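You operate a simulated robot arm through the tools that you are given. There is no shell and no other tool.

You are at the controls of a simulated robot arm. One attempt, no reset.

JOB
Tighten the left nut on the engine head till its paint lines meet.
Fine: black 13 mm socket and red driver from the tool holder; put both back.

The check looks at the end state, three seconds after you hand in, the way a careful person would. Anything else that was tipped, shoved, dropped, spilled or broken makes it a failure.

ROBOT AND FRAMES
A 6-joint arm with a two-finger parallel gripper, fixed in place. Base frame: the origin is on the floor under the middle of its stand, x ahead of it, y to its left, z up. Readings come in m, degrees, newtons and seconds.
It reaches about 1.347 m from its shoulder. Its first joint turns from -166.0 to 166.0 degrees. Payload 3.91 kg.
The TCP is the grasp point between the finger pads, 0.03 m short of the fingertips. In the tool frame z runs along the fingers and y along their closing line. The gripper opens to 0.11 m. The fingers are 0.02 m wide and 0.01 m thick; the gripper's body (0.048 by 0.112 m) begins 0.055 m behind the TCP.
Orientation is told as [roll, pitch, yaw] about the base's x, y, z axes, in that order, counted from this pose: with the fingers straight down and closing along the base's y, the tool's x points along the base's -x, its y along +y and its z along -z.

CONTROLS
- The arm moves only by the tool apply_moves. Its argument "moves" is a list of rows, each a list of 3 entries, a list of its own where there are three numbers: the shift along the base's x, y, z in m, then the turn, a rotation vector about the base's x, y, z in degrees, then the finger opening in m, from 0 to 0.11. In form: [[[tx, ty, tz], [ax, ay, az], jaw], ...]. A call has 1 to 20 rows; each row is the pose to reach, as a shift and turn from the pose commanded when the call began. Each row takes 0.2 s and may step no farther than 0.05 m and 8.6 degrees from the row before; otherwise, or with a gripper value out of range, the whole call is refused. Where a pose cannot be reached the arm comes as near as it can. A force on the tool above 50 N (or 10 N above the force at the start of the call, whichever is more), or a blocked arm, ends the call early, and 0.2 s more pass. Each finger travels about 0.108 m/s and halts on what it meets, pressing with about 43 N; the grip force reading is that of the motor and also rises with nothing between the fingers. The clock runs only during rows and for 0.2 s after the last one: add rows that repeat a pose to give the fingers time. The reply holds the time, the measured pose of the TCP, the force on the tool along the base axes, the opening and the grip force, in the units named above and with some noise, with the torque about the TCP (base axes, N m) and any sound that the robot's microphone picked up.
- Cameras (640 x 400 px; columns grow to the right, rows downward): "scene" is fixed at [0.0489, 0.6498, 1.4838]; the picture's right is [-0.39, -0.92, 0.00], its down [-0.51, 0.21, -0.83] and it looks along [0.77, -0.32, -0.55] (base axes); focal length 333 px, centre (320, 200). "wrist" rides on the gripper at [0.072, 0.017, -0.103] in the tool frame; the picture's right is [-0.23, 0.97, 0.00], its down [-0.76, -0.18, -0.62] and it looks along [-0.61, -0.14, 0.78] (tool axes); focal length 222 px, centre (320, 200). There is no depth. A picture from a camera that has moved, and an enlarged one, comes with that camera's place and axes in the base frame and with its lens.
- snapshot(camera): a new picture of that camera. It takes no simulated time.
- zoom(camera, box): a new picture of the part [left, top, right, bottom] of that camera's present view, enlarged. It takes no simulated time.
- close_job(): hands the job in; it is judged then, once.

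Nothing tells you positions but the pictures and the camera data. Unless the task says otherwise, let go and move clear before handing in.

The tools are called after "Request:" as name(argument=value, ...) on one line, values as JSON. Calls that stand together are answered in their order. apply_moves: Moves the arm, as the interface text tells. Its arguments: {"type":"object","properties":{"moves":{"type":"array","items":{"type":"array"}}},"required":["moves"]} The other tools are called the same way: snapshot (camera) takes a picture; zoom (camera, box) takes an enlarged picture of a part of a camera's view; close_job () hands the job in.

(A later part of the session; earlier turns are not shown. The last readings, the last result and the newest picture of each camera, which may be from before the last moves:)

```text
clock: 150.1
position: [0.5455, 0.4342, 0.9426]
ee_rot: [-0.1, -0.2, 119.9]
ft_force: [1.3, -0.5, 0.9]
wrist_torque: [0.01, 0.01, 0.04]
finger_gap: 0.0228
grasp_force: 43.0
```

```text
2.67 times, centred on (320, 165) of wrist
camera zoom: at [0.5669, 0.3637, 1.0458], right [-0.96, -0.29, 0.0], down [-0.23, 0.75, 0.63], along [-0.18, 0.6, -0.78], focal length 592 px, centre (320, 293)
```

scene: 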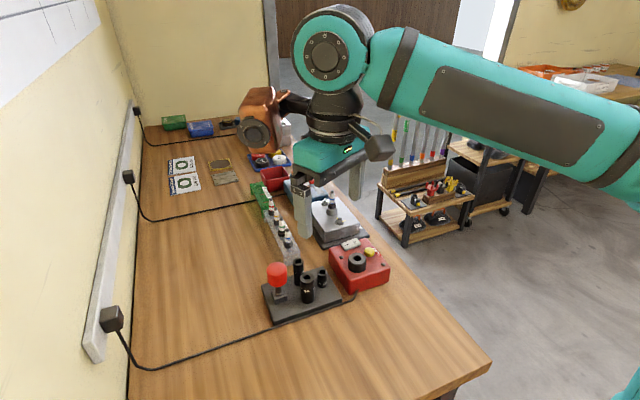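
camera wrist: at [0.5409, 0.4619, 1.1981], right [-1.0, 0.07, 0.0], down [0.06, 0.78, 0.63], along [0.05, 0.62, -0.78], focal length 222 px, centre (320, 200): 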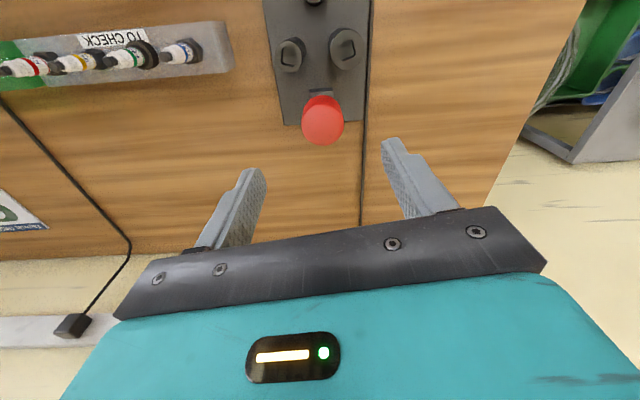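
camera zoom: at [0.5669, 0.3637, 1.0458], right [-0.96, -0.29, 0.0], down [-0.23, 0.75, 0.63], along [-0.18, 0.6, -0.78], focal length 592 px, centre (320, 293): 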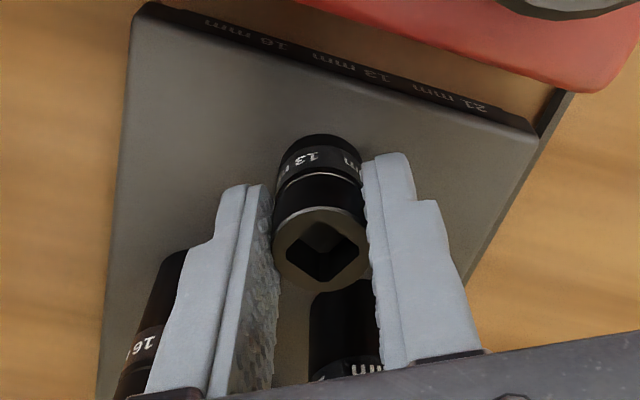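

The socket is gripped at 22.8 mm and 43 N. Its home pose reads about (0.546, 0.435, 0.942) at yaw 120°. I'll lift it slowly straight up.

Request:
apply_moves(moves=[[[0, 0, 0.002], [0, 0, 0], 0.0], [[0, 0, 0.005], [0, 0, 0], 0.0], [[0, 0, 0.01], [0, 0, 0], 0.0], [[0, 0, 0.016], [0, 0, 0], 0.0], [[0, 0, 0.022], [0, 0, 0], 0.0], [[0, 0, 0.029], [0, 0, 0], 0.0], [[0, 0, 0.036], [0, 0, 0], 0.0], [[0, 0, 0.043], [0, 0, 0], 0.0], [[0, 0, 0.05], [0, 0, 0], 0.0], [[0, 0, 0.057], [0, 0, 0], 0.0], [[0, 0, 0.064], [0, 0, 0], 0.0], [[0, 0, 0.07], [0, 0, 0], 0.0], [[0, 0, 0.074], [0, 0, 0], 0.0], [[0, 0, 0.076], [0, 0, 0], 0.0], [[0, 0, 0.076], [0, 0, 0], 0.0]])

Request:
snapshot(camera="wrist")

Request:
zoom(camera="scene", box=[260, 210, 380, 310])

```text
clock: 153.3
position: [0.546, 0.4342, 1.0183]
ee_rot: [0.2, -0.2, 120.0]
ft_force: [0.4, -0.4, -0.9]
wrist_torque: [-0.03, 0.0, -0.01]
finger_gap: 0.0227
grasp_force: 42.8
```

```text
taken
camera wrist: at [0.5672, 0.3639, 1.1213], right [-0.96, -0.29, 0.0], down [-0.23, 0.75, 0.63], along [-0.18, 0.6, -0.78], focal length 222 px, centre (320, 200)
```

wrist: 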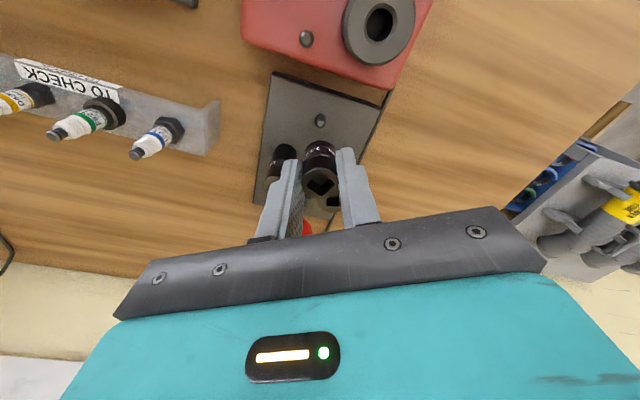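

```text
4.00 times, centred on (320, 260) of scene
camera zoom: at [0.0489, 0.6498, 1.4838], right [-0.39, -0.92, 0.0], down [-0.51, 0.21, -0.83], along [0.77, -0.32, -0.55], focal length 1333 px, centre (320, -40)
```

zoom: 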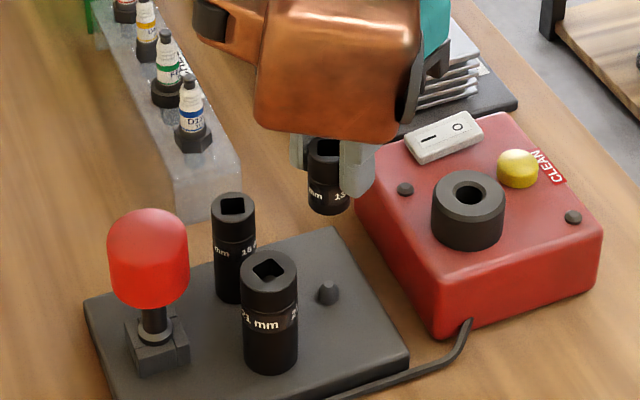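

The socket came off its small round peg. I'll raise a bit more and carry it slowly towards the nut, well above the red box and the plugs.

Request:
apply_moves(moves=[[[0, 0, 0.004], [0, 0, 0], 0.0], [[0, 0, 0.012], [0, 0, 0], 0.0], [[0, 0, 0.022], [0, 0, 0], 0.0], [[0.003, -0.002, 0.032], [0, 0, 0], 0.0], [[0.008, -0.006, 0.042], [0, 0, 0], 0.0], [[0.015, -0.011, 0.052], [0, 0, 0], 0.0], [[0.022, -0.016, 0.06], [0, 0, 0], 0.0], [[0.03, -0.022, 0.066], [0, 0, 0], 0.0], [[0.038, -0.028, 0.07], [0, 0, 0], 0.0], [[0.046, -0.034, 0.072], [0, 0, 0], 0.0], [[0.054, -0.04, 0.072], [0, 0, 0], 0.0], [[0.062, -0.046, 0.072], [0, 0, 0], 0.0], [[0.07, -0.052, 0.072], [0, 0, 0], 0.0], [[0.078, -0.058, 0.072], [0, 0, 0], 0.0], [[0.086, -0.063, 0.072], [0, 0, 0], 0.0], [[0.094, -0.069, 0.072], [0, 0, 0], 0.0], [[0.1, -0.0735, 0.072], [0, 0, 0], 0.0], [[0.104, -0.0765, 0.072], [0, 0, 0], 0.0], [[0.106, -0.078, 0.072], [0, 0, 0], 0.0], [[0.106, -0.078, 0.072], [0, 0, 0], 0.0]])

Request:
snapshot(camera="wrist")

Request:
snapshot(camera="scene")

```text
clock: 157.5
position: [0.6513, 0.3566, 1.0894]
ee_rot: [0.1, -0.2, 120.0]
ft_force: [-0.1, -0.2, -0.8]
wrist_torque: [0.01, 0.02, 0.02]
finger_gap: 0.0227
grasp_force: 43.1
```

```text
taken
camera wrist: at [0.6724, 0.2856, 1.1928], right [-0.96, -0.29, 0.0], down [-0.23, 0.75, 0.63], along [-0.18, 0.6, -0.78], focal length 222 px, centre (320, 200)
```

wrist: 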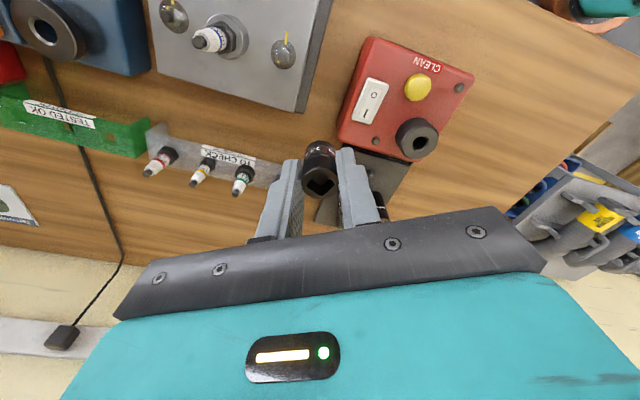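

```text
taken
```

scene: 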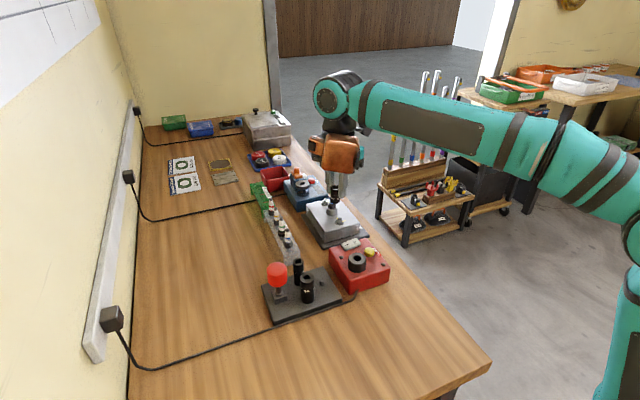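

The wrist camera has a good view of the nuts, so I'll zoom in to read the paint marks and hex orientation accurately.

Request:
zoom(camera="wrist", box=[260, 28, 308, 76])

Request:
zoom(camera="wrist", box=[150, 0, 246, 60])

Request:
zoom(camera="scene", box=[324, 180, 356, 230])

```text
8.33 times, centred on (284, 52) of wrist
camera zoom: at [0.6724, 0.2856, 1.1928], right [-0.96, -0.29, 0.0], down [-0.23, 0.75, 0.63], along [-0.18, 0.6, -0.78], focal length 1851 px, centre (620, 1433)
```

zoom: 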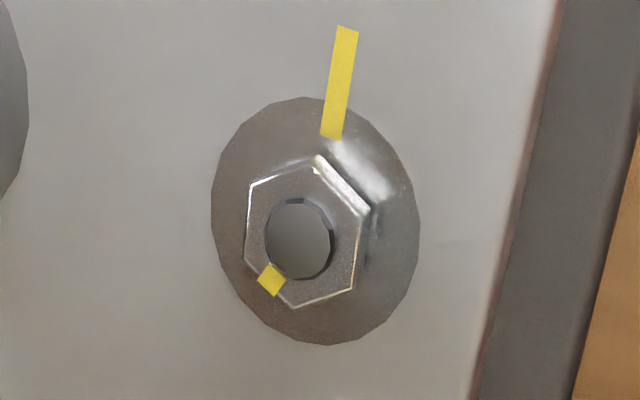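

```text
6.67 times, centred on (198, 30) of wrist
camera zoom: at [0.6724, 0.2856, 1.1928], right [-0.96, -0.29, 0.0], down [-0.23, 0.75, 0.63], along [-0.18, 0.6, -0.78], focal length 1481 px, centre (1133, 1333)
```

zoom: 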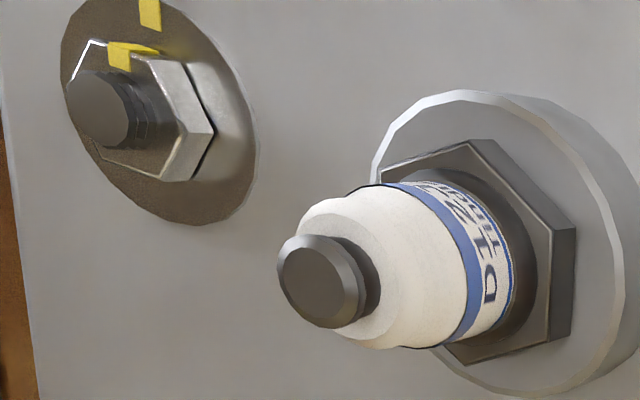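

```text
8.00 times, centred on (340, 205) of scene
camera zoom: at [0.0489, 0.6498, 1.4838], right [-0.39, -0.92, 0.0], down [-0.51, 0.21, -0.83], along [0.77, -0.32, -0.55], focal length 2666 px, centre (160, 160)
```

zoom: 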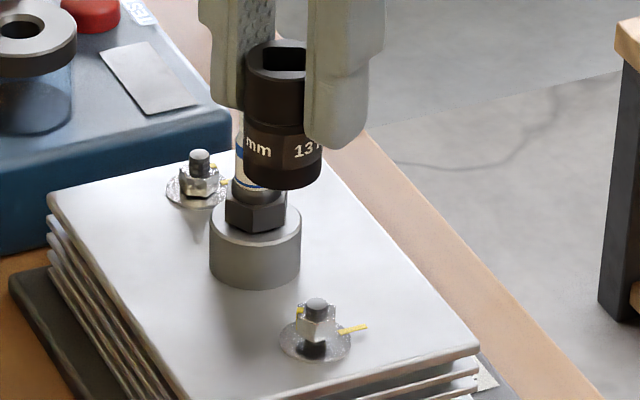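

The marks are clear now. The nut mark is at about +63° on a flat centre and the plate line is at about -87°, so I need roughly -150° clockwise, with nut corners at 34° mod 60. I'll check how the socket sits in the fingers.

Request:
zoom(camera="wrist", box=[280, 130, 376, 220])

Request:
zoom(camera="scene", box=[326, 176, 350, 206])

```text
4.44 times, centred on (328, 175) of wrist
camera zoom: at [0.6724, 0.2856, 1.1928], right [-0.96, -0.29, 0.0], down [-0.23, 0.75, 0.63], along [-0.18, 0.6, -0.78], focal length 987 px, centre (284, 311)
```

zoom: 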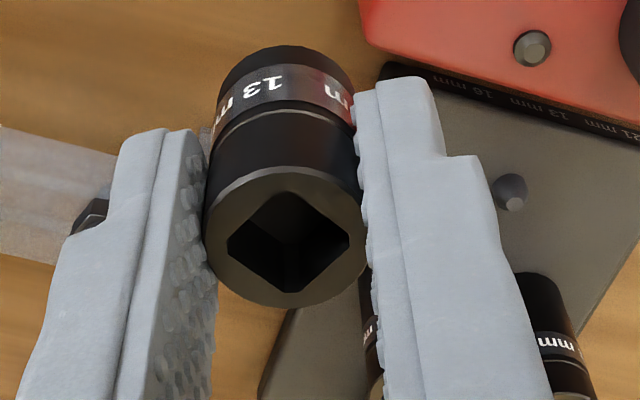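

```text
13.33 times, centred on (338, 191) of scene
camera zoom: at [0.0489, 0.6498, 1.4838], right [-0.39, -0.92, 0.0], down [-0.51, 0.21, -0.83], along [0.77, -0.32, -0.55], focal length 4443 px, centre (80, 320)
```

zoom: 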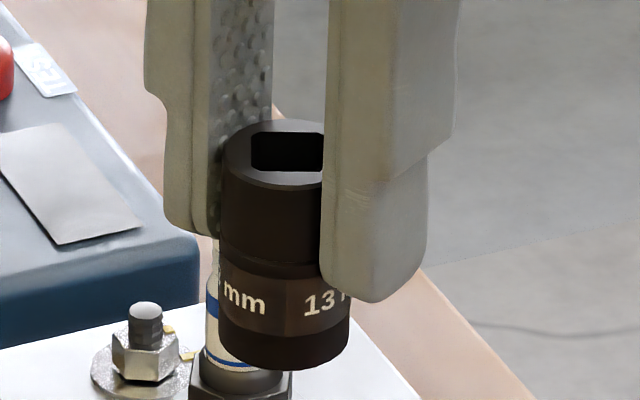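

The socket sits upright in the fingers. I'll move over nut A and lower until the socket's bottom is about 3 cm above the bolt.

Request:
apply_moves(moves=[[[0.003, -0.0023, 0], [0, 0, 0], 0.0], [[0.009, -0.0069, 0], [0, 0, 0], 0.0], [[0.016, -0.0122, 0], [0, 0, 0], 0.0], [[0.023, -0.0175, 0], [0, 0, 0], 0.0], [[0.03, -0.0229, 0], [0, 0, 0], 0.0], [[0.037, -0.0282, 0], [0, 0, 0], 0.0], [[0.044, -0.0335, 0], [0, 0, 0], 0.0], [[0.048, -0.0366, 0], [0, 0, 0], 0.0], [[0.0497, -0.0379, -0.003], [0, 0, 0], 0.0], [[0.0497, -0.0379, -0.01], [0, 0, 0], 0.0], [[0.0497, -0.0379, -0.02], [0, 0, 0], 0.0], [[0.0497, -0.0379, -0.03], [0, 0, 0], 0.0], [[0.0497, -0.0379, -0.04], [0, 0, 0], 0.0], [[0.0497, -0.0379, -0.05], [0, 0, 0], 0.0], [[0.0497, -0.0379, -0.057], [0, 0, 0], 0.0], [[0.0497, -0.0379, -0.06], [0, 0, 0], 0.0], [[0.0497, -0.0379, -0.06], [0, 0, 0], 0.0]])

Request:
zoom(camera="scene", box=[330, 190, 366, 232])

Request:
snapshot(camera="wrist")

```text
clock: 161.1
position: [0.6998, 0.3202, 1.0287]
ee_rot: [0.1, -0.1, 120.0]
ft_force: [-0.3, -0.1, -1.0]
wrist_torque: [0.01, -0.02, -0.01]
finger_gap: 0.0227
grasp_force: 43.0
```

```text
9.52 times, centred on (348, 211) of scene
camera zoom: at [0.0489, 0.6498, 1.4838], right [-0.39, -0.92, 0.0], down [-0.51, 0.21, -0.83], along [0.77, -0.32, -0.55], focal length 3173 px, centre (53, 95)
```

zoom: 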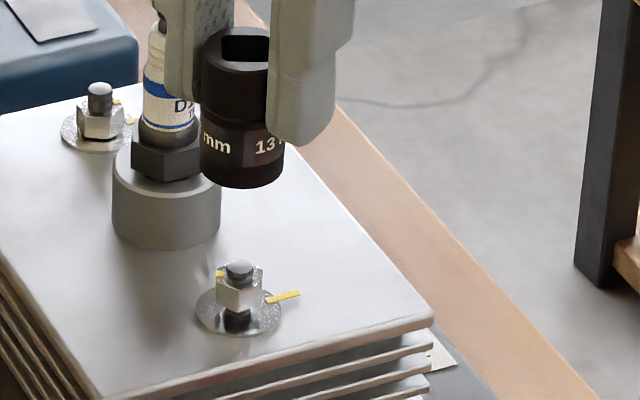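

```text
taken
camera wrist: at [0.7215, 0.248, 1.1333], right [-0.96, -0.29, 0.0], down [-0.23, 0.75, 0.63], along [-0.18, 0.6, -0.78], focal length 222 px, centre (320, 200)
```

wrist: 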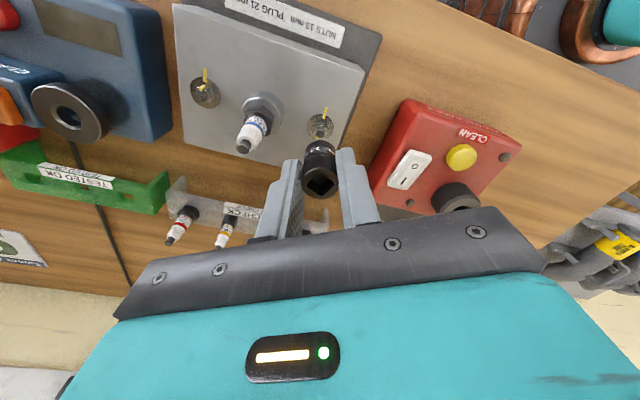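

Request:
zoom(camera="wrist", box=[280, 90, 376, 210])

Request:
zoom(camera="wrist", box=[296, 96, 344, 144])

```text
3.33 times, centred on (328, 150) of wrist
camera zoom: at [0.7215, 0.248, 1.1333], right [-0.96, -0.29, 0.0], down [-0.23, 0.75, 0.63], along [-0.18, 0.6, -0.78], focal length 740 px, centre (293, 367)
```

zoom: 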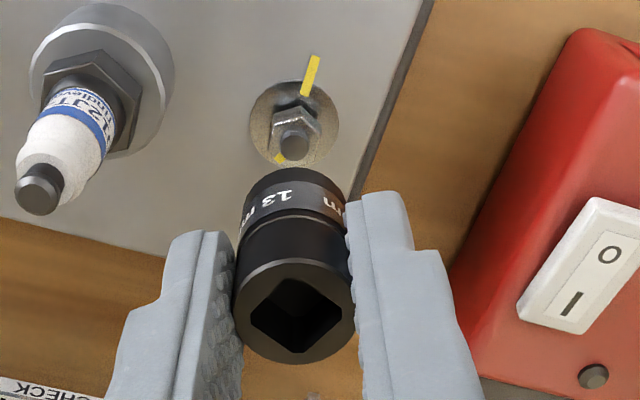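

```text
8.33 times, centred on (320, 120) of wrist
camera zoom: at [0.7215, 0.248, 1.1333], right [-0.96, -0.29, 0.0], down [-0.23, 0.75, 0.63], along [-0.18, 0.6, -0.78], focal length 1851 px, centre (320, 867)
```

zoom: 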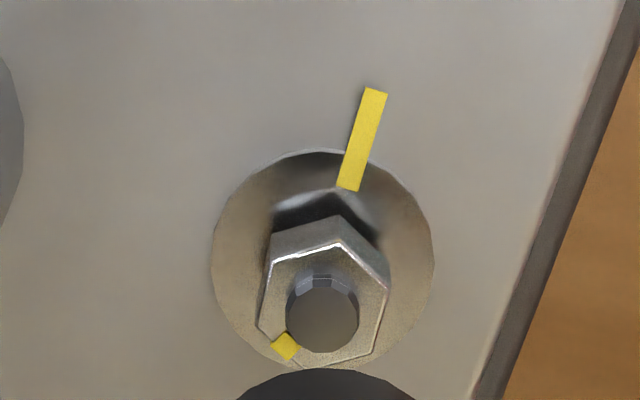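

Request:
zoom(camera="scene", box=[336, 192, 360, 230])

```text
10.53 times, centred on (348, 211) of scene
camera zoom: at [0.0489, 0.6498, 1.4838], right [-0.39, -0.92, 0.0], down [-0.51, 0.21, -0.83], along [0.77, -0.32, -0.55], focal length 3508 px, centre (25, 84)
```

zoom: 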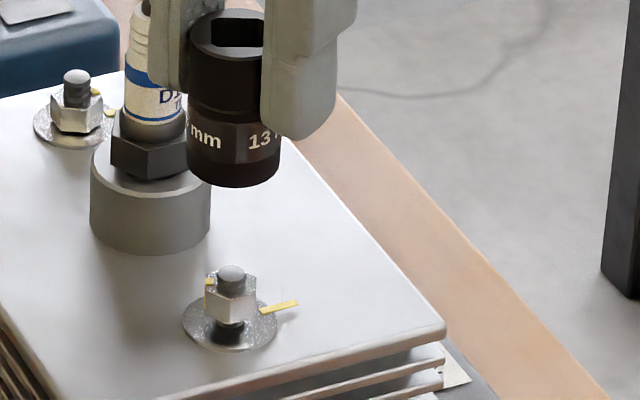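

Alignment over the bolt is within about 0.5 mm in both views. I'll lower to just above the bolt.

Request:
apply_moves(moves=[[[0, 0, -0.003], [0, 0, 0], 0.0], [[0, 0, -0.009], [0, 0, 0], 0.0], [[0, 0, -0.015], [0, 0, 0], 0.0], [[0, 0, -0.021], [0, 0, 0], 0.0], [[0, 0, -0.026], [0, 0, 0], 0.0], [[0, 0, -0.028], [0, 0, 0], 0.0], [[0, 0, -0.028], [0, 0, 0], 0.0]])

Request:
zoom(camera="scene", box=[336, 200, 360, 230])

Request:
zoom(camera="wrist", box=[280, 90, 376, 210])

```text
clock: 162.7
position: [0.7031, 0.3179, 1.0035]
ee_rot: [0.0, -0.2, 120.0]
ft_force: [-0.8, -0.3, -0.6]
wrist_torque: [-0.01, 0.02, 0.0]
finger_gap: 0.0228
grasp_force: 43.2
```

```text
13.33 times, centred on (348, 215) of scene
camera zoom: at [0.0489, 0.6498, 1.4838], right [-0.39, -0.92, 0.0], down [-0.51, 0.21, -0.83], along [0.77, -0.32, -0.55], focal length 4443 px, centre (-53, 0)
```

zoom: 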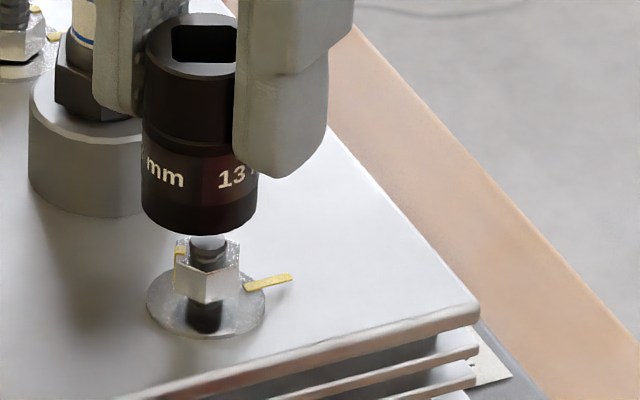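

```text
3.33 times, centred on (328, 150) of wrist
camera zoom: at [0.7239, 0.2484, 1.1063], right [-0.96, -0.29, 0.0], down [-0.23, 0.75, 0.63], along [-0.18, 0.6, -0.78], focal length 740 px, centre (293, 367)
```

zoom: 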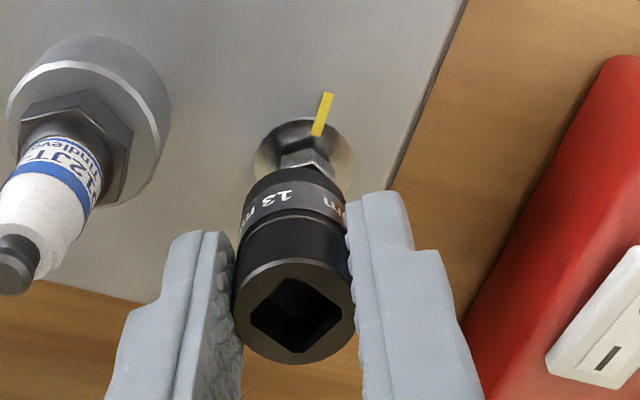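

The arm drifted about 3 mm in x while descending. Both views agree on a correction of about (-2.7, -0.8) mm, so I'll apply it and re-check.

Request:
apply_moves(moves=[[[-0.0014, -0.0004, 0], [0, 0, 0], 0.0], [[-0.0027, -0.0008, 0], [0, 0, 0], 0.0], [[-0.0027, -0.0008, 0], [0, 0, 0], 0.0]])

Request:
zoom(camera="scene", box=[336, 200, 360, 230])

Request:
zoom(camera="wrist", box=[280, 90, 376, 210])

```text
clock: 163.5
position: [0.6994, 0.318, 1.0035]
ee_rot: [0.0, -0.3, 120.0]
ft_force: [0.2, -0.3, -0.1]
wrist_torque: [0.03, 0.01, 0.07]
finger_gap: 0.0228
grasp_force: 42.8
```

```text
13.33 times, centred on (348, 215) of scene
camera zoom: at [0.0489, 0.6498, 1.4838], right [-0.39, -0.92, 0.0], down [-0.51, 0.21, -0.83], along [0.77, -0.32, -0.55], focal length 4443 px, centre (-53, 0)
```

zoom: 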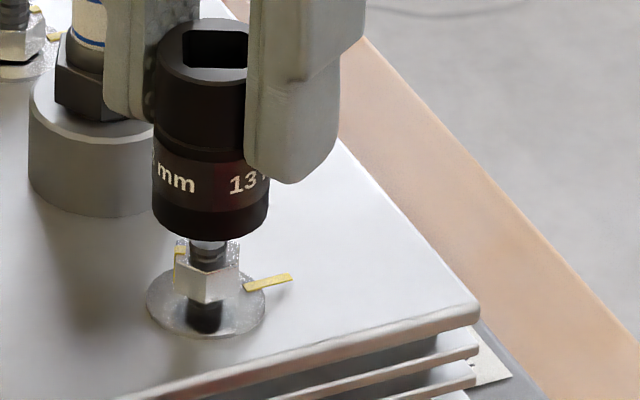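

```text
3.33 times, centred on (328, 150) of wrist
camera zoom: at [0.721, 0.2473, 1.1066], right [-0.96, -0.29, 0.0], down [-0.23, 0.75, 0.63], along [-0.18, 0.6, -0.78], focal length 740 px, centre (293, 367)
```

zoom: 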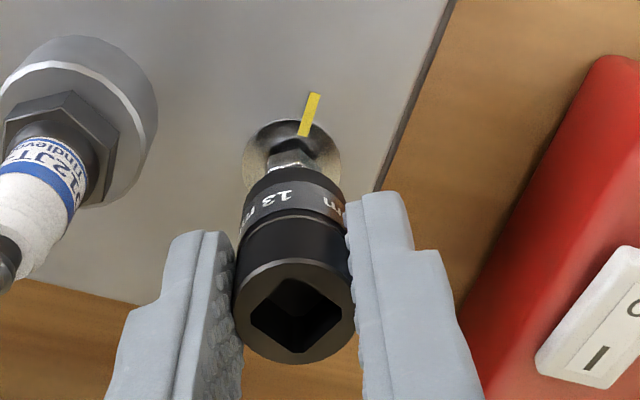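

It's aligned now. I'll lower so the bolt enters the socket, stopping before nut contact, and re-check.

Request:
apply_moves(moves=[[[0.0002, 0.0004, -0.002], [0, 0, 0], 0.0], [[0.0002, 0.0004, -0.004], [0, 0, 0], 0.0], [[0.0002, 0.0004, -0.006], [0, 0, 0], 0.0], [[0.0002, 0.0004, -0.008], [0, 0, 0], 0.0], [[0.0002, 0.0004, -0.008], [0, 0, 0], 0.0]])

Request:
zoom(camera="scene", box=[336, 200, 360, 230])

Request:
zoom(camera="wrist", box=[280, 90, 376, 210])

```text
clock: 164.7
position: [0.6998, 0.3173, 0.9942]
ee_rot: [0.0, -0.3, 120.1]
ft_force: [0.9, -0.1, -1.1]
wrist_torque: [0.0, 0.01, -0.02]
finger_gap: 0.0228
grasp_force: 43.4
```

```text
13.33 times, centred on (348, 215) of scene
camera zoom: at [0.0489, 0.6498, 1.4838], right [-0.39, -0.92, 0.0], down [-0.51, 0.21, -0.83], along [0.77, -0.32, -0.55], focal length 4443 px, centre (-53, 0)
```

zoom: 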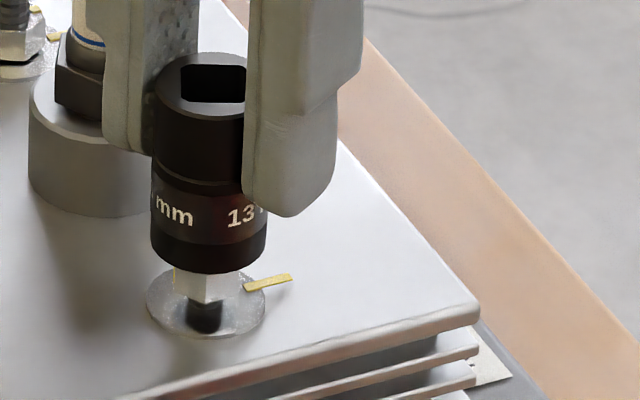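

```text
3.33 times, centred on (328, 150) of wrist
camera zoom: at [0.7215, 0.2472, 1.0981], right [-0.96, -0.29, 0.0], down [-0.23, 0.75, 0.63], along [-0.18, 0.6, -0.78], focal length 740 px, centre (293, 367)
```

zoom: 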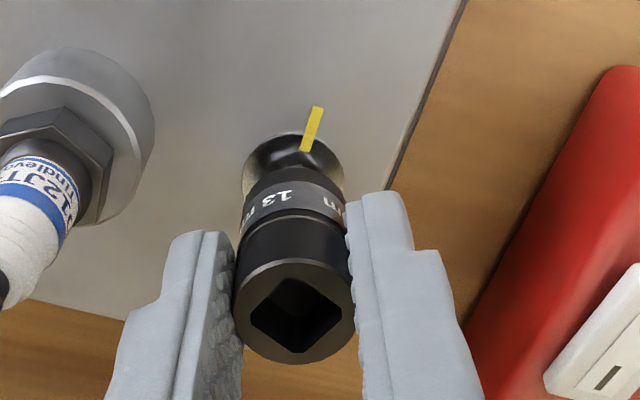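

The bolt is inside the socket and its rim is near the nut's top face. I'll lower in small steps until contact.

Request:
apply_moves(moves=[[[0, 0, -0.001], [0, 0, 0], 0.0], [[0, 0, -0.002], [0, 0, 0], 0.0], [[0, 0, -0.003], [0, 0, 0], 0.0], [[0, 0, -0.003], [0, 0, 0], 0.0]])

Request:
zoom(camera="scene", box=[336, 200, 360, 230])

```text
clock: 165.7
position: [0.6993, 0.3177, 0.9926]
ee_rot: [-0.1, -0.2, 120.0]
ft_force: [-0.4, -0.2, -1.0]
wrist_torque: [-0.01, 0.03, 0.03]
finger_gap: 0.0229
grasp_force: 43.4
```

```text
13.33 times, centred on (348, 215) of scene
camera zoom: at [0.0489, 0.6498, 1.4838], right [-0.39, -0.92, 0.0], down [-0.51, 0.21, -0.83], along [0.77, -0.32, -0.55], focal length 4443 px, centre (-53, 0)
```

zoom: 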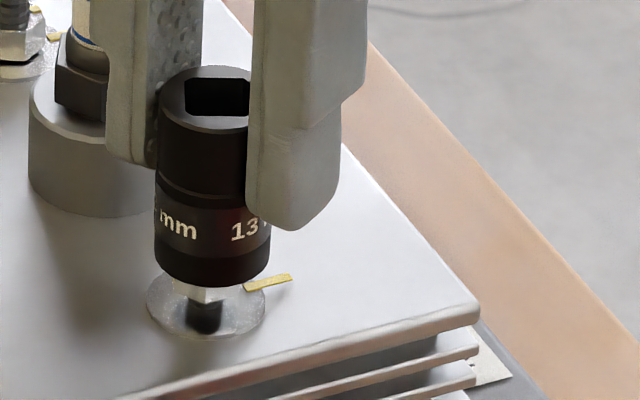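

Request:
apply_moves(moves=[[[0, 0, -0.001], [0, 0, 0], 0.0], [[0, 0, -0.002], [0, 0, 0], 0.0], [[0, 0, -0.002], [0, 0, 0], 0.0]])

Request:
zoom(camera="scene", box=[336, 200, 360, 230])

```text
clock: 166.5
position: [0.6999, 0.3178, 0.9892]
ee_rot: [0.0, -0.3, 120.0]
ft_force: [-0.7, 0.1, -1.0]
wrist_torque: [0.0, 0.01, 0.01]
finger_gap: 0.0229
grasp_force: 42.9
```

```text
13.33 times, centred on (348, 215) of scene
camera zoom: at [0.0489, 0.6498, 1.4838], right [-0.39, -0.92, 0.0], down [-0.51, 0.21, -0.83], along [0.77, -0.32, -0.55], focal length 4443 px, centre (-53, 0)
```

zoom: 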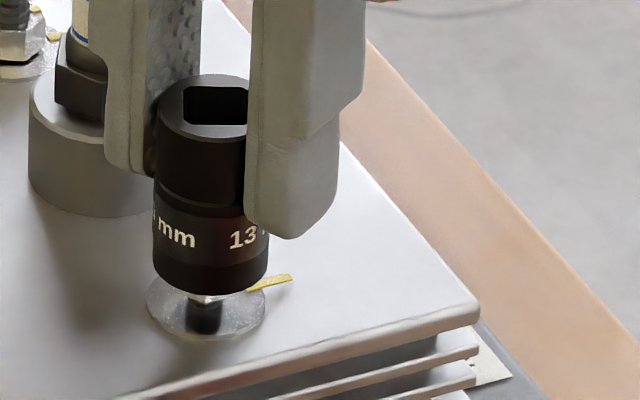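

There's no contact force and the rim is already about 3 mm below the nut's top, so the hex seems to line up. I'll keep lowering gently.

Request:
apply_moves(moves=[[[0, 0, -0.001], [0, 0, 0], 0.0], [[0, 0, -0.002], [0, 0, 0], 0.0], [[0, 0, -0.003], [0, 0, 0], 0.0], [[0, 0, -0.004], [0, 0, 0], 0.0], [[0, 0, -0.004], [0, 0, 0], 0.0]])

Request:
zoom(camera="scene", box=[336, 200, 360, 230])

Request:
zoom(camera="wrist", box=[280, 90, 376, 210])

```text
clock: 167.7
position: [0.7007, 0.3178, 0.9861]
ee_rot: [0.0, -0.3, 119.9]
ft_force: [8.4, 0.5, 3.9]
wrist_torque: [0.06, -0.39, 0.01]
finger_gap: 0.0229
grasp_force: 42.9
```

```text
13.33 times, centred on (348, 215) of scene
camera zoom: at [0.0489, 0.6498, 1.4838], right [-0.39, -0.92, 0.0], down [-0.51, 0.21, -0.83], along [0.77, -0.32, -0.55], focal length 4443 px, centre (-53, 0)
```

zoom: 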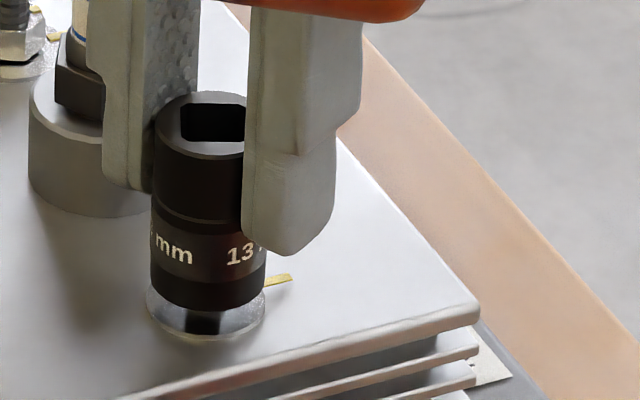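

```text
3.33 times, centred on (328, 150) of wrist
camera zoom: at [0.7209, 0.2471, 1.0889], right [-0.96, -0.29, 0.0], down [-0.23, 0.75, 0.63], along [-0.18, 0.6, -0.78], focal length 740 px, centre (293, 367)
```

zoom: 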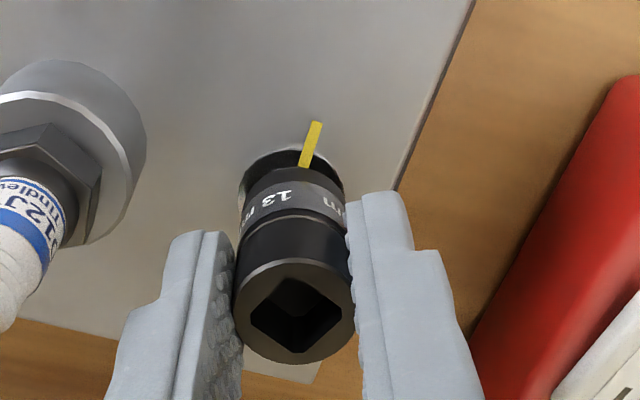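

The socket has slid over the nut with only a light sideways contact. I'll nudge +0.7 mm in x to relieve it, then test-turn -20° slowly, compensating for the socket's 1.8 mm offset from the wrist axis.

Request:
apply_moves(moves=[[[0.0007, 0, 0], [0, 0, 0], 0.0], [[0.0006, 0, 0], [0, 0, -5], 0.0], [[0.0004, -0.0001, 0], [0, 0, -10], 0.0], [[0.0002, -0.0002, 0], [0, 0, -15], 0.0], [[0.0001, -0.0002, 0], [0, 0, -20], 0.0], [[0.0001, -0.0002, 0], [0, 0, -20], 0.0]])

Request:
zoom(camera="scene", box=[336, 200, 360, 230])

```text
clock: 169.1
position: [0.699, 0.3175, 0.9853]
ee_rot: [-0.1, -0.2, 99.9]
ft_force: [2.7, -0.6, 1.6]
wrist_torque: [0.01, -0.14, 0.03]
finger_gap: 0.0229
grasp_force: 43.0
```

```text
13.33 times, centred on (348, 215) of scene
camera zoom: at [0.0489, 0.6498, 1.4838], right [-0.39, -0.92, 0.0], down [-0.51, 0.21, -0.83], along [0.77, -0.32, -0.55], focal length 4443 px, centre (-53, 0)
```

zoom: 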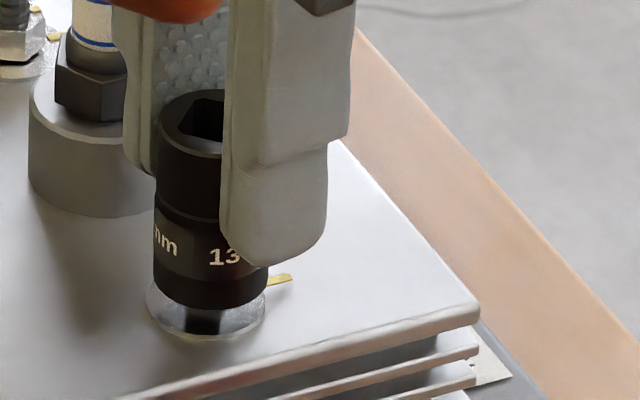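

It turns freely along with the gripper at very low torque. I'll continue to -60° total, then lift briefly to confirm the nut itself turned.

Request:
apply_moves(moves=[[[-0.0001, 0, 0], [0, 0, -5], 0.0], [[-0.0003, 0, 0], [0, 0, -10], 0.0], [[-0.0004, 0, 0], [0, 0, -15], 0.0], [[-0.0006, 0, 0], [0, 0, -20], 0.0], [[-0.0008, 0, 0], [0, 0, -25], 0.0], [[-0.0009, 0.0001, 0], [0, 0, -30], 0.0], [[-0.0011, 0.0001, 0], [0, 0, -35], 0.0], [[-0.0012, 0.0002, 0], [0, 0, -40], 0.0], [[-0.0012, 0.0002, 0], [0, 0, -40], 0.0]])

Request:
zoom(camera="scene", box=[336, 200, 360, 230])

```text
clock: 171.1
position: [0.6982, 0.3178, 0.9845]
ee_rot: [-0.2, -0.3, 59.9]
ft_force: [0.2, -0.8, -0.2]
wrist_torque: [0.02, -0.02, 0.03]
finger_gap: 0.0225
grasp_force: 43.3
```

```text
13.33 times, centred on (348, 215) of scene
camera zoom: at [0.0489, 0.6498, 1.4838], right [-0.39, -0.92, 0.0], down [-0.51, 0.21, -0.83], along [0.77, -0.32, -0.55], focal length 4443 px, centre (-53, 0)
```

zoom: 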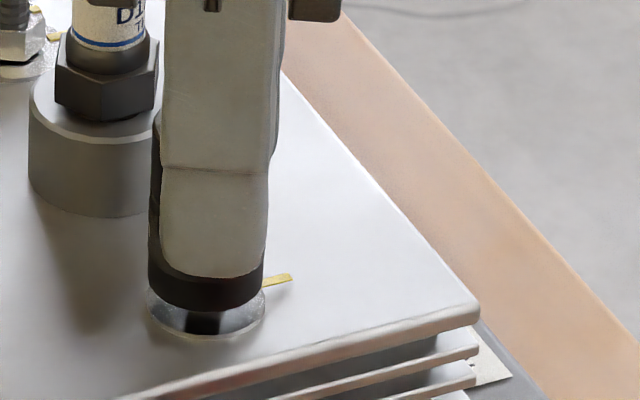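

Request:
apply_moves(moves=[[[0, 0, 0.003], [0, 0, 0], 0.0], [[0, 0, 0.008], [0, 0, 0], 0.0], [[0, 0, 0.013], [0, 0, 0], 0.0], [[0, 0, 0.018], [0, 0, 0], 0.0], [[0, 0, 0.022], [0, 0, 0], 0.0], [[0, 0, 0.022], [0, 0, 0], 0.0]])

Request:
zoom(camera="scene", box=[336, 200, 360, 230])

Request:
zoom(camera="wrist", box=[280, 90, 376, 210])

```text
clock: 172.5
position: [0.6988, 0.3189, 1.0081]
ee_rot: [-0.1, -0.1, 60.0]
ft_force: [-0.4, 0.4, -0.8]
wrist_torque: [-0.03, -0.03, -0.03]
finger_gap: 0.0228
grasp_force: 43.4
```

```text
13.33 times, centred on (348, 215) of scene
camera zoom: at [0.0489, 0.6498, 1.4838], right [-0.39, -0.92, 0.0], down [-0.51, 0.21, -0.83], along [0.77, -0.32, -0.55], focal length 4443 px, centre (-53, 0)
```

zoom: 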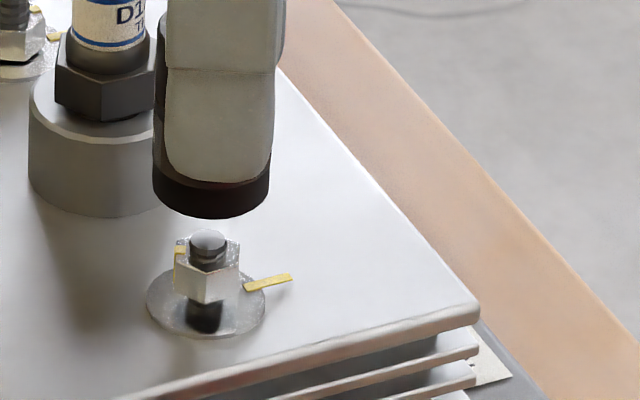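

```text
3.33 times, centred on (328, 150) of wrist
camera zoom: at [0.6472, 0.2639, 1.1112], right [-0.73, 0.68, 0.0], down [0.53, 0.57, 0.63], along [0.43, 0.46, -0.78], focal length 740 px, centre (293, 367)
```

zoom: 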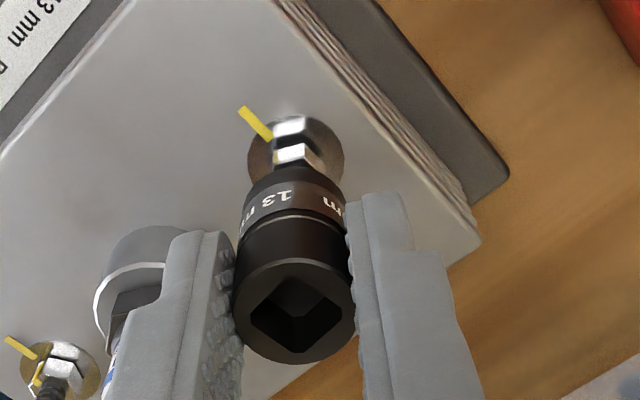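

The nut mark hasn't moved, so the socket was spinning around the nut without its hex engaging, and it must sit deeper. I'll lower again, further this time, and feel for contact.

Request:
apply_moves(moves=[[[-0.0007, 0.0007, -0.004], [0, 0, 0], 0.0], [[-0.0007, 0.0007, -0.009], [0, 0, 0], 0.0], [[-0.0007, 0.0007, -0.014], [0, 0, 0], 0.0], [[-0.0007, 0.0007, -0.018], [0, 0, 0], 0.0], [[-0.0007, 0.0007, -0.021], [0, 0, 0], 0.0], [[-0.0007, 0.0007, -0.022], [0, 0, 0], 0.0], [[-0.0007, 0.0007, -0.0228], [0, 0, 0], 0.0], [[-0.0007, 0.0007, -0.0236], [0, 0, 0], 0.0], [[-0.0007, 0.0007, -0.0244], [0, 0, 0], 0.0], [[-0.0007, 0.0007, -0.0252], [0, 0, 0], 0.0], [[-0.0007, 0.0007, -0.0252], [0, 0, 0], 0.0]])

Request:
zoom(camera="scene", box=[336, 200, 360, 230])

```text
clock: 174.9
position: [0.6973, 0.3186, 0.9811]
ee_rot: [0.0, -0.2, 59.9]
ft_force: [21.5, -0.9, 5.5]
wrist_torque: [-0.04, -1.0, -0.04]
finger_gap: 0.0227
grasp_force: 42.9
```

```text
13.33 times, centred on (348, 215) of scene
camera zoom: at [0.0489, 0.6498, 1.4838], right [-0.39, -0.92, 0.0], down [-0.51, 0.21, -0.83], along [0.77, -0.32, -0.55], focal length 4443 px, centre (-53, 0)
```

zoom: 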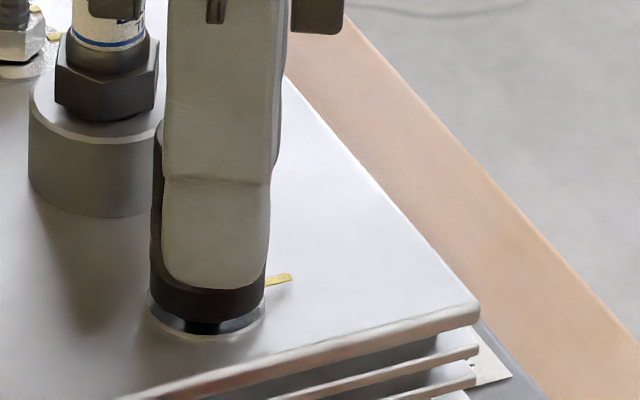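

Request:
apply_moves(moves=[[[0.0007, 0, 0], [0, 0, 0], 0.0], [[0.0015, 0, 0], [0, 0, 0], 0.0], [[0.0015, 0, 0], [0, 0, 0], 0.0]])

```text
clock: 175.7
position: [0.6981, 0.3189, 0.9822]
ee_rot: [0.1, -0.1, 60.0]
ft_force: [1.9, -5.6, -1.8]
wrist_torque: [-0.23, -0.08, -0.04]
finger_gap: 0.0229
grasp_force: 42.8
```

The sideways force is relieved. I'll lower further in small steps.

Request:
apply_moves(moves=[[[0.0001, -0.0003, -0.0008], [0, 0, 0], 0.0], [[0.0001, -0.0003, -0.0016], [0, 0, 0], 0.0], [[0.0001, -0.0003, -0.0024], [0, 0, 0], 0.0], [[0.0001, -0.0003, -0.0032], [0, 0, 0], 0.0], [[0.0001, -0.0003, -0.0032], [0, 0, 0], 0.0]])

Request:
zoom(camera="scene", box=[336, 200, 360, 230])

```text
clock: 176.9
position: [0.6998, 0.3181, 0.9797]
ee_rot: [0.1, -0.2, 60.0]
ft_force: [-2.3, -3.1, -0.9]
wrist_torque: [-0.11, 0.05, -0.01]
finger_gap: 0.0227
grasp_force: 43.2
```

```text
13.33 times, centred on (348, 215) of scene
camera zoom: at [0.0489, 0.6498, 1.4838], right [-0.39, -0.92, 0.0], down [-0.51, 0.21, -0.83], along [0.77, -0.32, -0.55], focal length 4443 px, centre (-53, 0)
```

zoom: 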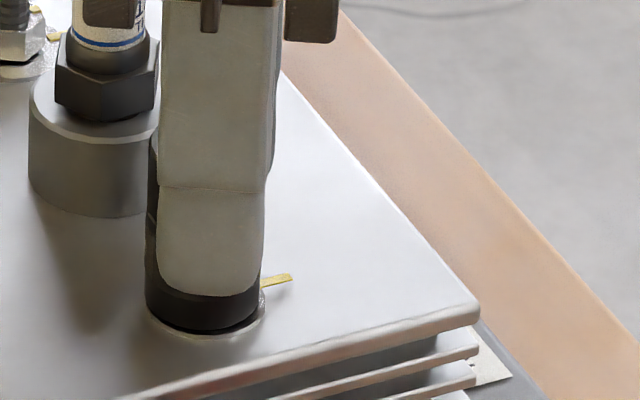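

The rim is now close to the washer, with still no vertical contact. I'll try turning -20° here and watch the torque.

Request:
apply_moves(moves=[[[-0.0001, 0.0001, 0], [0, 0, -4], 0.0], [[-0.0002, 0.0002, 0], [0, 0, -8], 0.0], [[-0.0003, 0.0002, 0], [0, 0, -12], 0.0], [[-0.0004, 0.0003, 0], [0, 0, -16], 0.0], [[-0.0005, 0.0004, 0], [0, 0, -20], 0.0], [[-0.0005, 0.0004, 0], [0, 0, -20], 0.0]])

```text
clock: 178.3
position: [0.6987, 0.3196, 0.9792]
ee_rot: [-0.1, -0.2, 39.9]
ft_force: [0.0, 0.2, -1.2]
wrist_torque: [0.0, 0.01, -0.03]
finger_gap: 0.0226
grasp_force: 43.0
```

Request:
apply_moves(moves=[[[0, 0, 0.004], [0, 0, 0], 0.0], [[0, 0, 0.009], [0, 0, 0], 0.0], [[0, 0, 0.014], [0, 0, 0], 0.0], [[0, 0, 0.019], [0, 0, 0], 0.0], [[0, 0, 0.024], [0, 0, 0], 0.0], [[0, 0, 0.028], [0, 0, 0], 0.0], [[0, 0, 0.028], [0, 0, 0], 0.0]])

Request:
zoom(camera="scene", box=[336, 200, 360, 230])

Request:
zoom(camera="wrist", box=[280, 90, 376, 210])

```text
clock: 179.9
position: [0.6992, 0.3185, 1.008]
ee_rot: [-0.1, -0.3, 39.9]
ft_force: [-0.1, -0.3, -0.9]
wrist_torque: [0.03, -0.02, 0.0]
finger_gap: 0.0225
grasp_force: 43.6
```

```text
13.33 times, centred on (348, 215) of scene
camera zoom: at [0.0489, 0.6498, 1.4838], right [-0.39, -0.92, 0.0], down [-0.51, 0.21, -0.83], along [0.77, -0.32, -0.55], focal length 4443 px, centre (-53, 0)
```

zoom: 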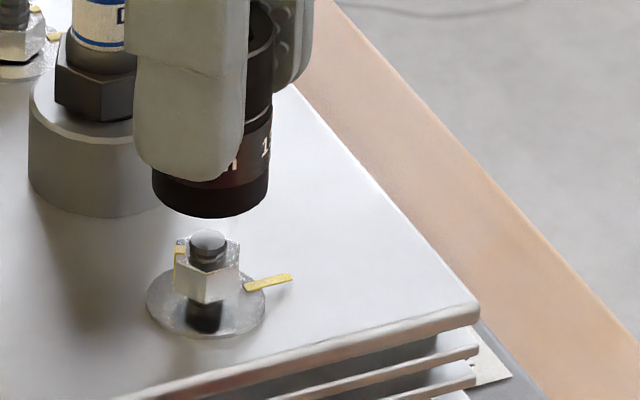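

```text
3.33 times, centred on (328, 150) of wrist
camera zoom: at [0.6318, 0.285, 1.1108], right [-0.45, 0.89, 0.0], down [0.7, 0.35, 0.63], along [0.56, 0.28, -0.78], focal length 740 px, centre (293, 367)
```

zoom: 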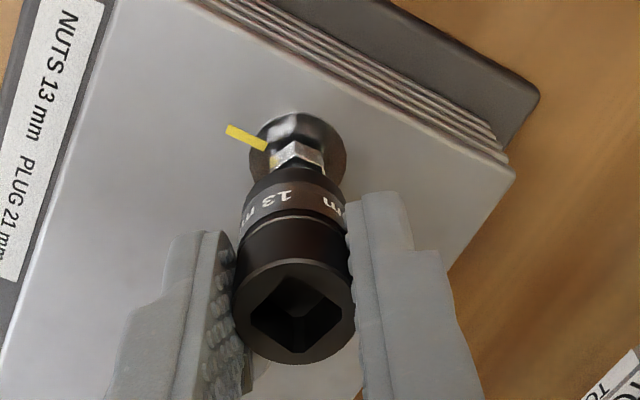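

The nut still hasn't turned, so simply surrounding it isn't enough. I'll lower fully until I feel vertical contact and then rotate slowly under light pressure, to see if the hex drops on.

Request:
apply_moves(moves=[[[-0.0001, 0.0005, -0.005], [0, 0, 0], 0.0], [[-0.0001, 0.0005, -0.011], [0, 0, 0], 0.0], [[-0.0001, 0.0005, -0.017], [0, 0, 0], 0.0], [[-0.0001, 0.0005, -0.022], [0, 0, 0], 0.0], [[-0.0001, 0.0005, -0.026], [0, 0, 0], 0.0], [[-0.0001, 0.0005, -0.028], [0, 0, 0], 0.0], [[-0.0001, 0.0005, -0.029], [0, 0, 0], 0.0], [[-0.0001, 0.0005, -0.0297], [0, 0, 0], 0.0], [[-0.0001, 0.0005, -0.0304], [0, 0, 0], 0.0], [[-0.0001, 0.0005, -0.0304], [0, 0, 0], 0.0]])

Request:
zoom(camera="scene", box=[336, 200, 360, 230])

```text
clock: 182.1
position: [0.6975, 0.3199, 0.9783]
ee_rot: [0.0, -0.3, 40.0]
ft_force: [7.7, 0.2, 19.7]
wrist_torque: [0.1, -0.21, -0.02]
finger_gap: 0.0225
grasp_force: 43.5
```

```text
13.33 times, centred on (348, 215) of scene
camera zoom: at [0.0489, 0.6498, 1.4838], right [-0.39, -0.92, 0.0], down [-0.51, 0.21, -0.83], along [0.77, -0.32, -0.55], focal length 4443 px, centre (-53, 0)
```

zoom: 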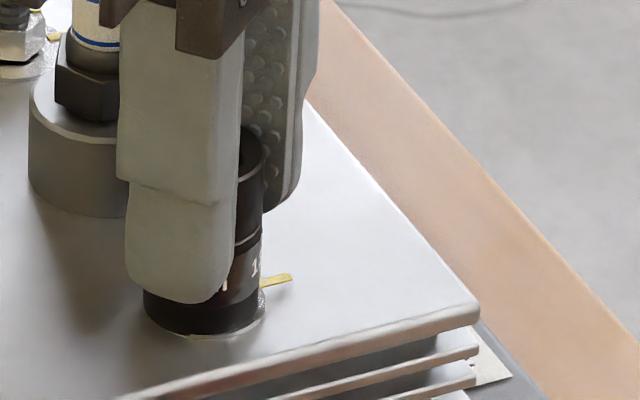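

I'm touching the washer now with about 20 N. I'll ease off slightly and rotate slowly by -70° here, watching torque and sound.

Request:
apply_moves(moves=[[[0.0004, 0, 0.0006], [0, 0, 0], 0.0], [[0.0003, 0.0001, 0.0006], [0, 0, -5], 0.0], [[0.0002, 0.0003, 0.0006], [0, 0, -10], 0.0], [[0.0002, 0.0004, 0.0006], [0, 0, -15], 0.0], [[0.0001, 0.0005, 0.0006], [0, 0, -20], 0.0], [[0.0001, 0.0007, 0.0006], [0, 0, -25], 0.0], [[0.0, 0.0009, 0.0006], [0, 0, -30], 0.0], [[0.0, 0.001, 0.0006], [0, 0, -35], 0.0], [[0.0, 0.0012, 0.0006], [0, 0, -40], 0.0], [[0.0, 0.0014, 0.0006], [0, 0, -45], 0.0], [[0.0001, 0.0015, 0.0006], [0, 0, -50], 0.0], [[0.0001, 0.0017, 0.0006], [0, 0, -55], 0.0], [[0.0001, 0.0018, 0.0006], [0, 0, -60], 0.0], [[0.0002, 0.002, 0.0006], [0, 0, -65], 0.0], [[0.0002, 0.0021, 0.0006], [0, 0, -70], 0.0]])

Request:
zoom(camera="scene", box=[336, 200, 360, 230])

```text
clock: 185.3
position: [0.7, 0.3223, 0.9776]
ee_rot: [-0.1, -0.2, -30.1]
ft_force: [-2.2, -1.9, -1.6]
wrist_torque: [-0.08, 0.08, -0.01]
finger_gap: 0.0227
grasp_force: 43.1
```

```text
13.33 times, centred on (348, 215) of scene
camera zoom: at [0.0489, 0.6498, 1.4838], right [-0.39, -0.92, 0.0], down [-0.51, 0.21, -0.83], along [0.77, -0.32, -0.55], focal length 4443 px, centre (-53, 0)
```

zoom: 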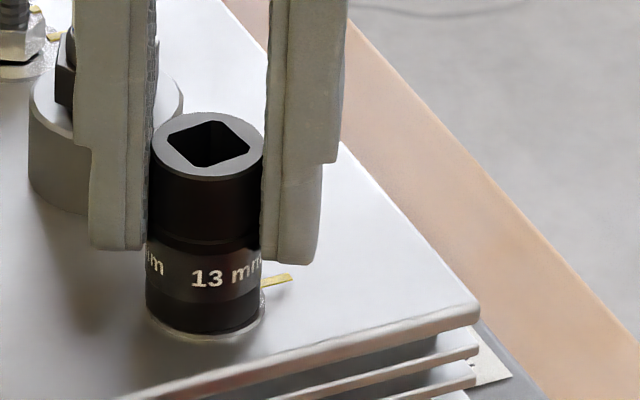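

No torque again. I'll look closely into the socket from above, then lift to check the nut mark.

Request:
zoom(camera="scene", box=[340, 206, 352, 218])

Request:
zoom(camera="wrist", box=[290, 120, 360, 210])

```text
16.00 times, centred on (346, 212) of scene
camera zoom: at [0.0489, 0.6498, 1.4838], right [-0.39, -0.92, 0.0], down [-0.51, 0.21, -0.83], along [0.77, -0.32, -0.55], focal length 5331 px, centre (-96, 8)
```

zoom: 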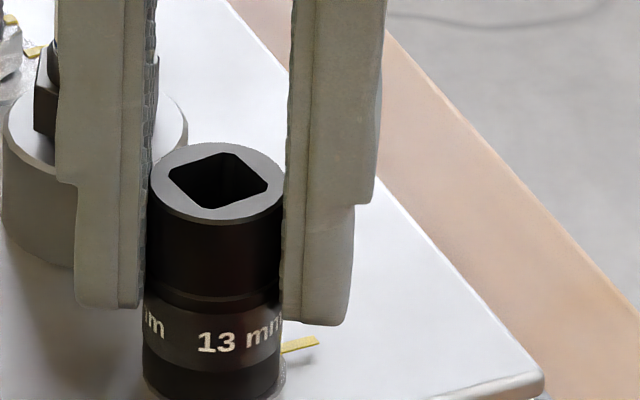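

```text
4.44 times, centred on (325, 165) of wrist
camera zoom: at [0.644, 0.3731, 1.0818], right [0.68, 0.73, 0.0], down [0.57, -0.53, 0.63], along [0.46, -0.43, -0.78], focal length 987 px, centre (298, 356)
```

zoom: 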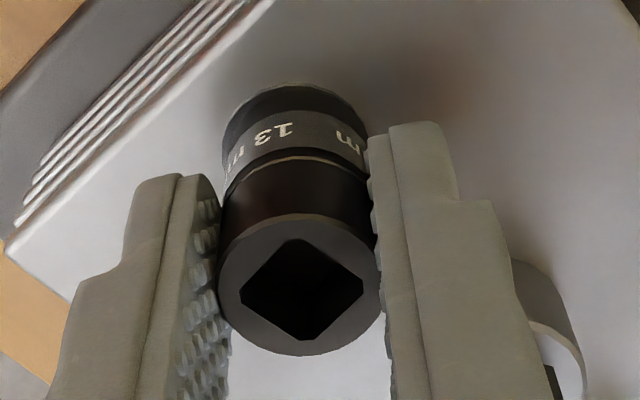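

I'll measure the play between the socket and nut by nudging ±x and watching the force, to understand how they fit together.

Request:
apply_moves(moves=[[[0.0005, 0, 0], [0, 0, 0], 0.0], [[0.001, 0, 0], [0, 0, 0], 0.0], [[0.001, 0, 0], [0, 0, 0], 0.0]])

Request:
apply_moves(moves=[[[-0.001, 0, 0], [0, 0, 0], 0.0], [[-0.002, 0, 0], [0, 0, 0], 0.0], [[-0.002, 0, 0], [0, 0, 0], 0.0]])

```text
clock: 186.1
position: [0.6995, 0.3208, 0.9781]
ee_rot: [-0.1, -0.2, -30.0]
ft_force: [-8.4, -4.4, -0.4]
wrist_torque: [-0.17, 0.31, -0.03]
finger_gap: 0.0225
grasp_force: 42.9
```

```text
clock: 186.9
position: [0.6976, 0.3216, 0.9773]
ee_rot: [-0.2, -0.2, -29.9]
ft_force: [1.7, -3.4, -0.5]
wrist_torque: [-0.13, -0.08, 0.02]
finger_gap: 0.0228
grasp_force: 42.7
```

The play is only about 1 mm, so the socket cavity fits the nut like a round sleeve and turning the socket by hand doesn't grip it. The remaining option is the driver in the socket's square. I'll set the socket down on the washer and release it there.

Request:
apply_moves(moves=[[[0.0003, -0.0002, -0.0006], [0, 0, 0], 0.0], [[0.0003, -0.0002, -0.001], [0, 0, 0], 0.0], [[0.0003, -0.0002, -0.001], [0, 0, 0], 0.0]])

```text
clock: 187.7
position: [0.6984, 0.3217, 0.9767]
ee_rot: [-0.1, -0.2, -30.0]
ft_force: [4.4, 5.5, 12.7]
wrist_torque: [0.17, -0.2, 0.05]
finger_gap: 0.0227
grasp_force: 43.3
```

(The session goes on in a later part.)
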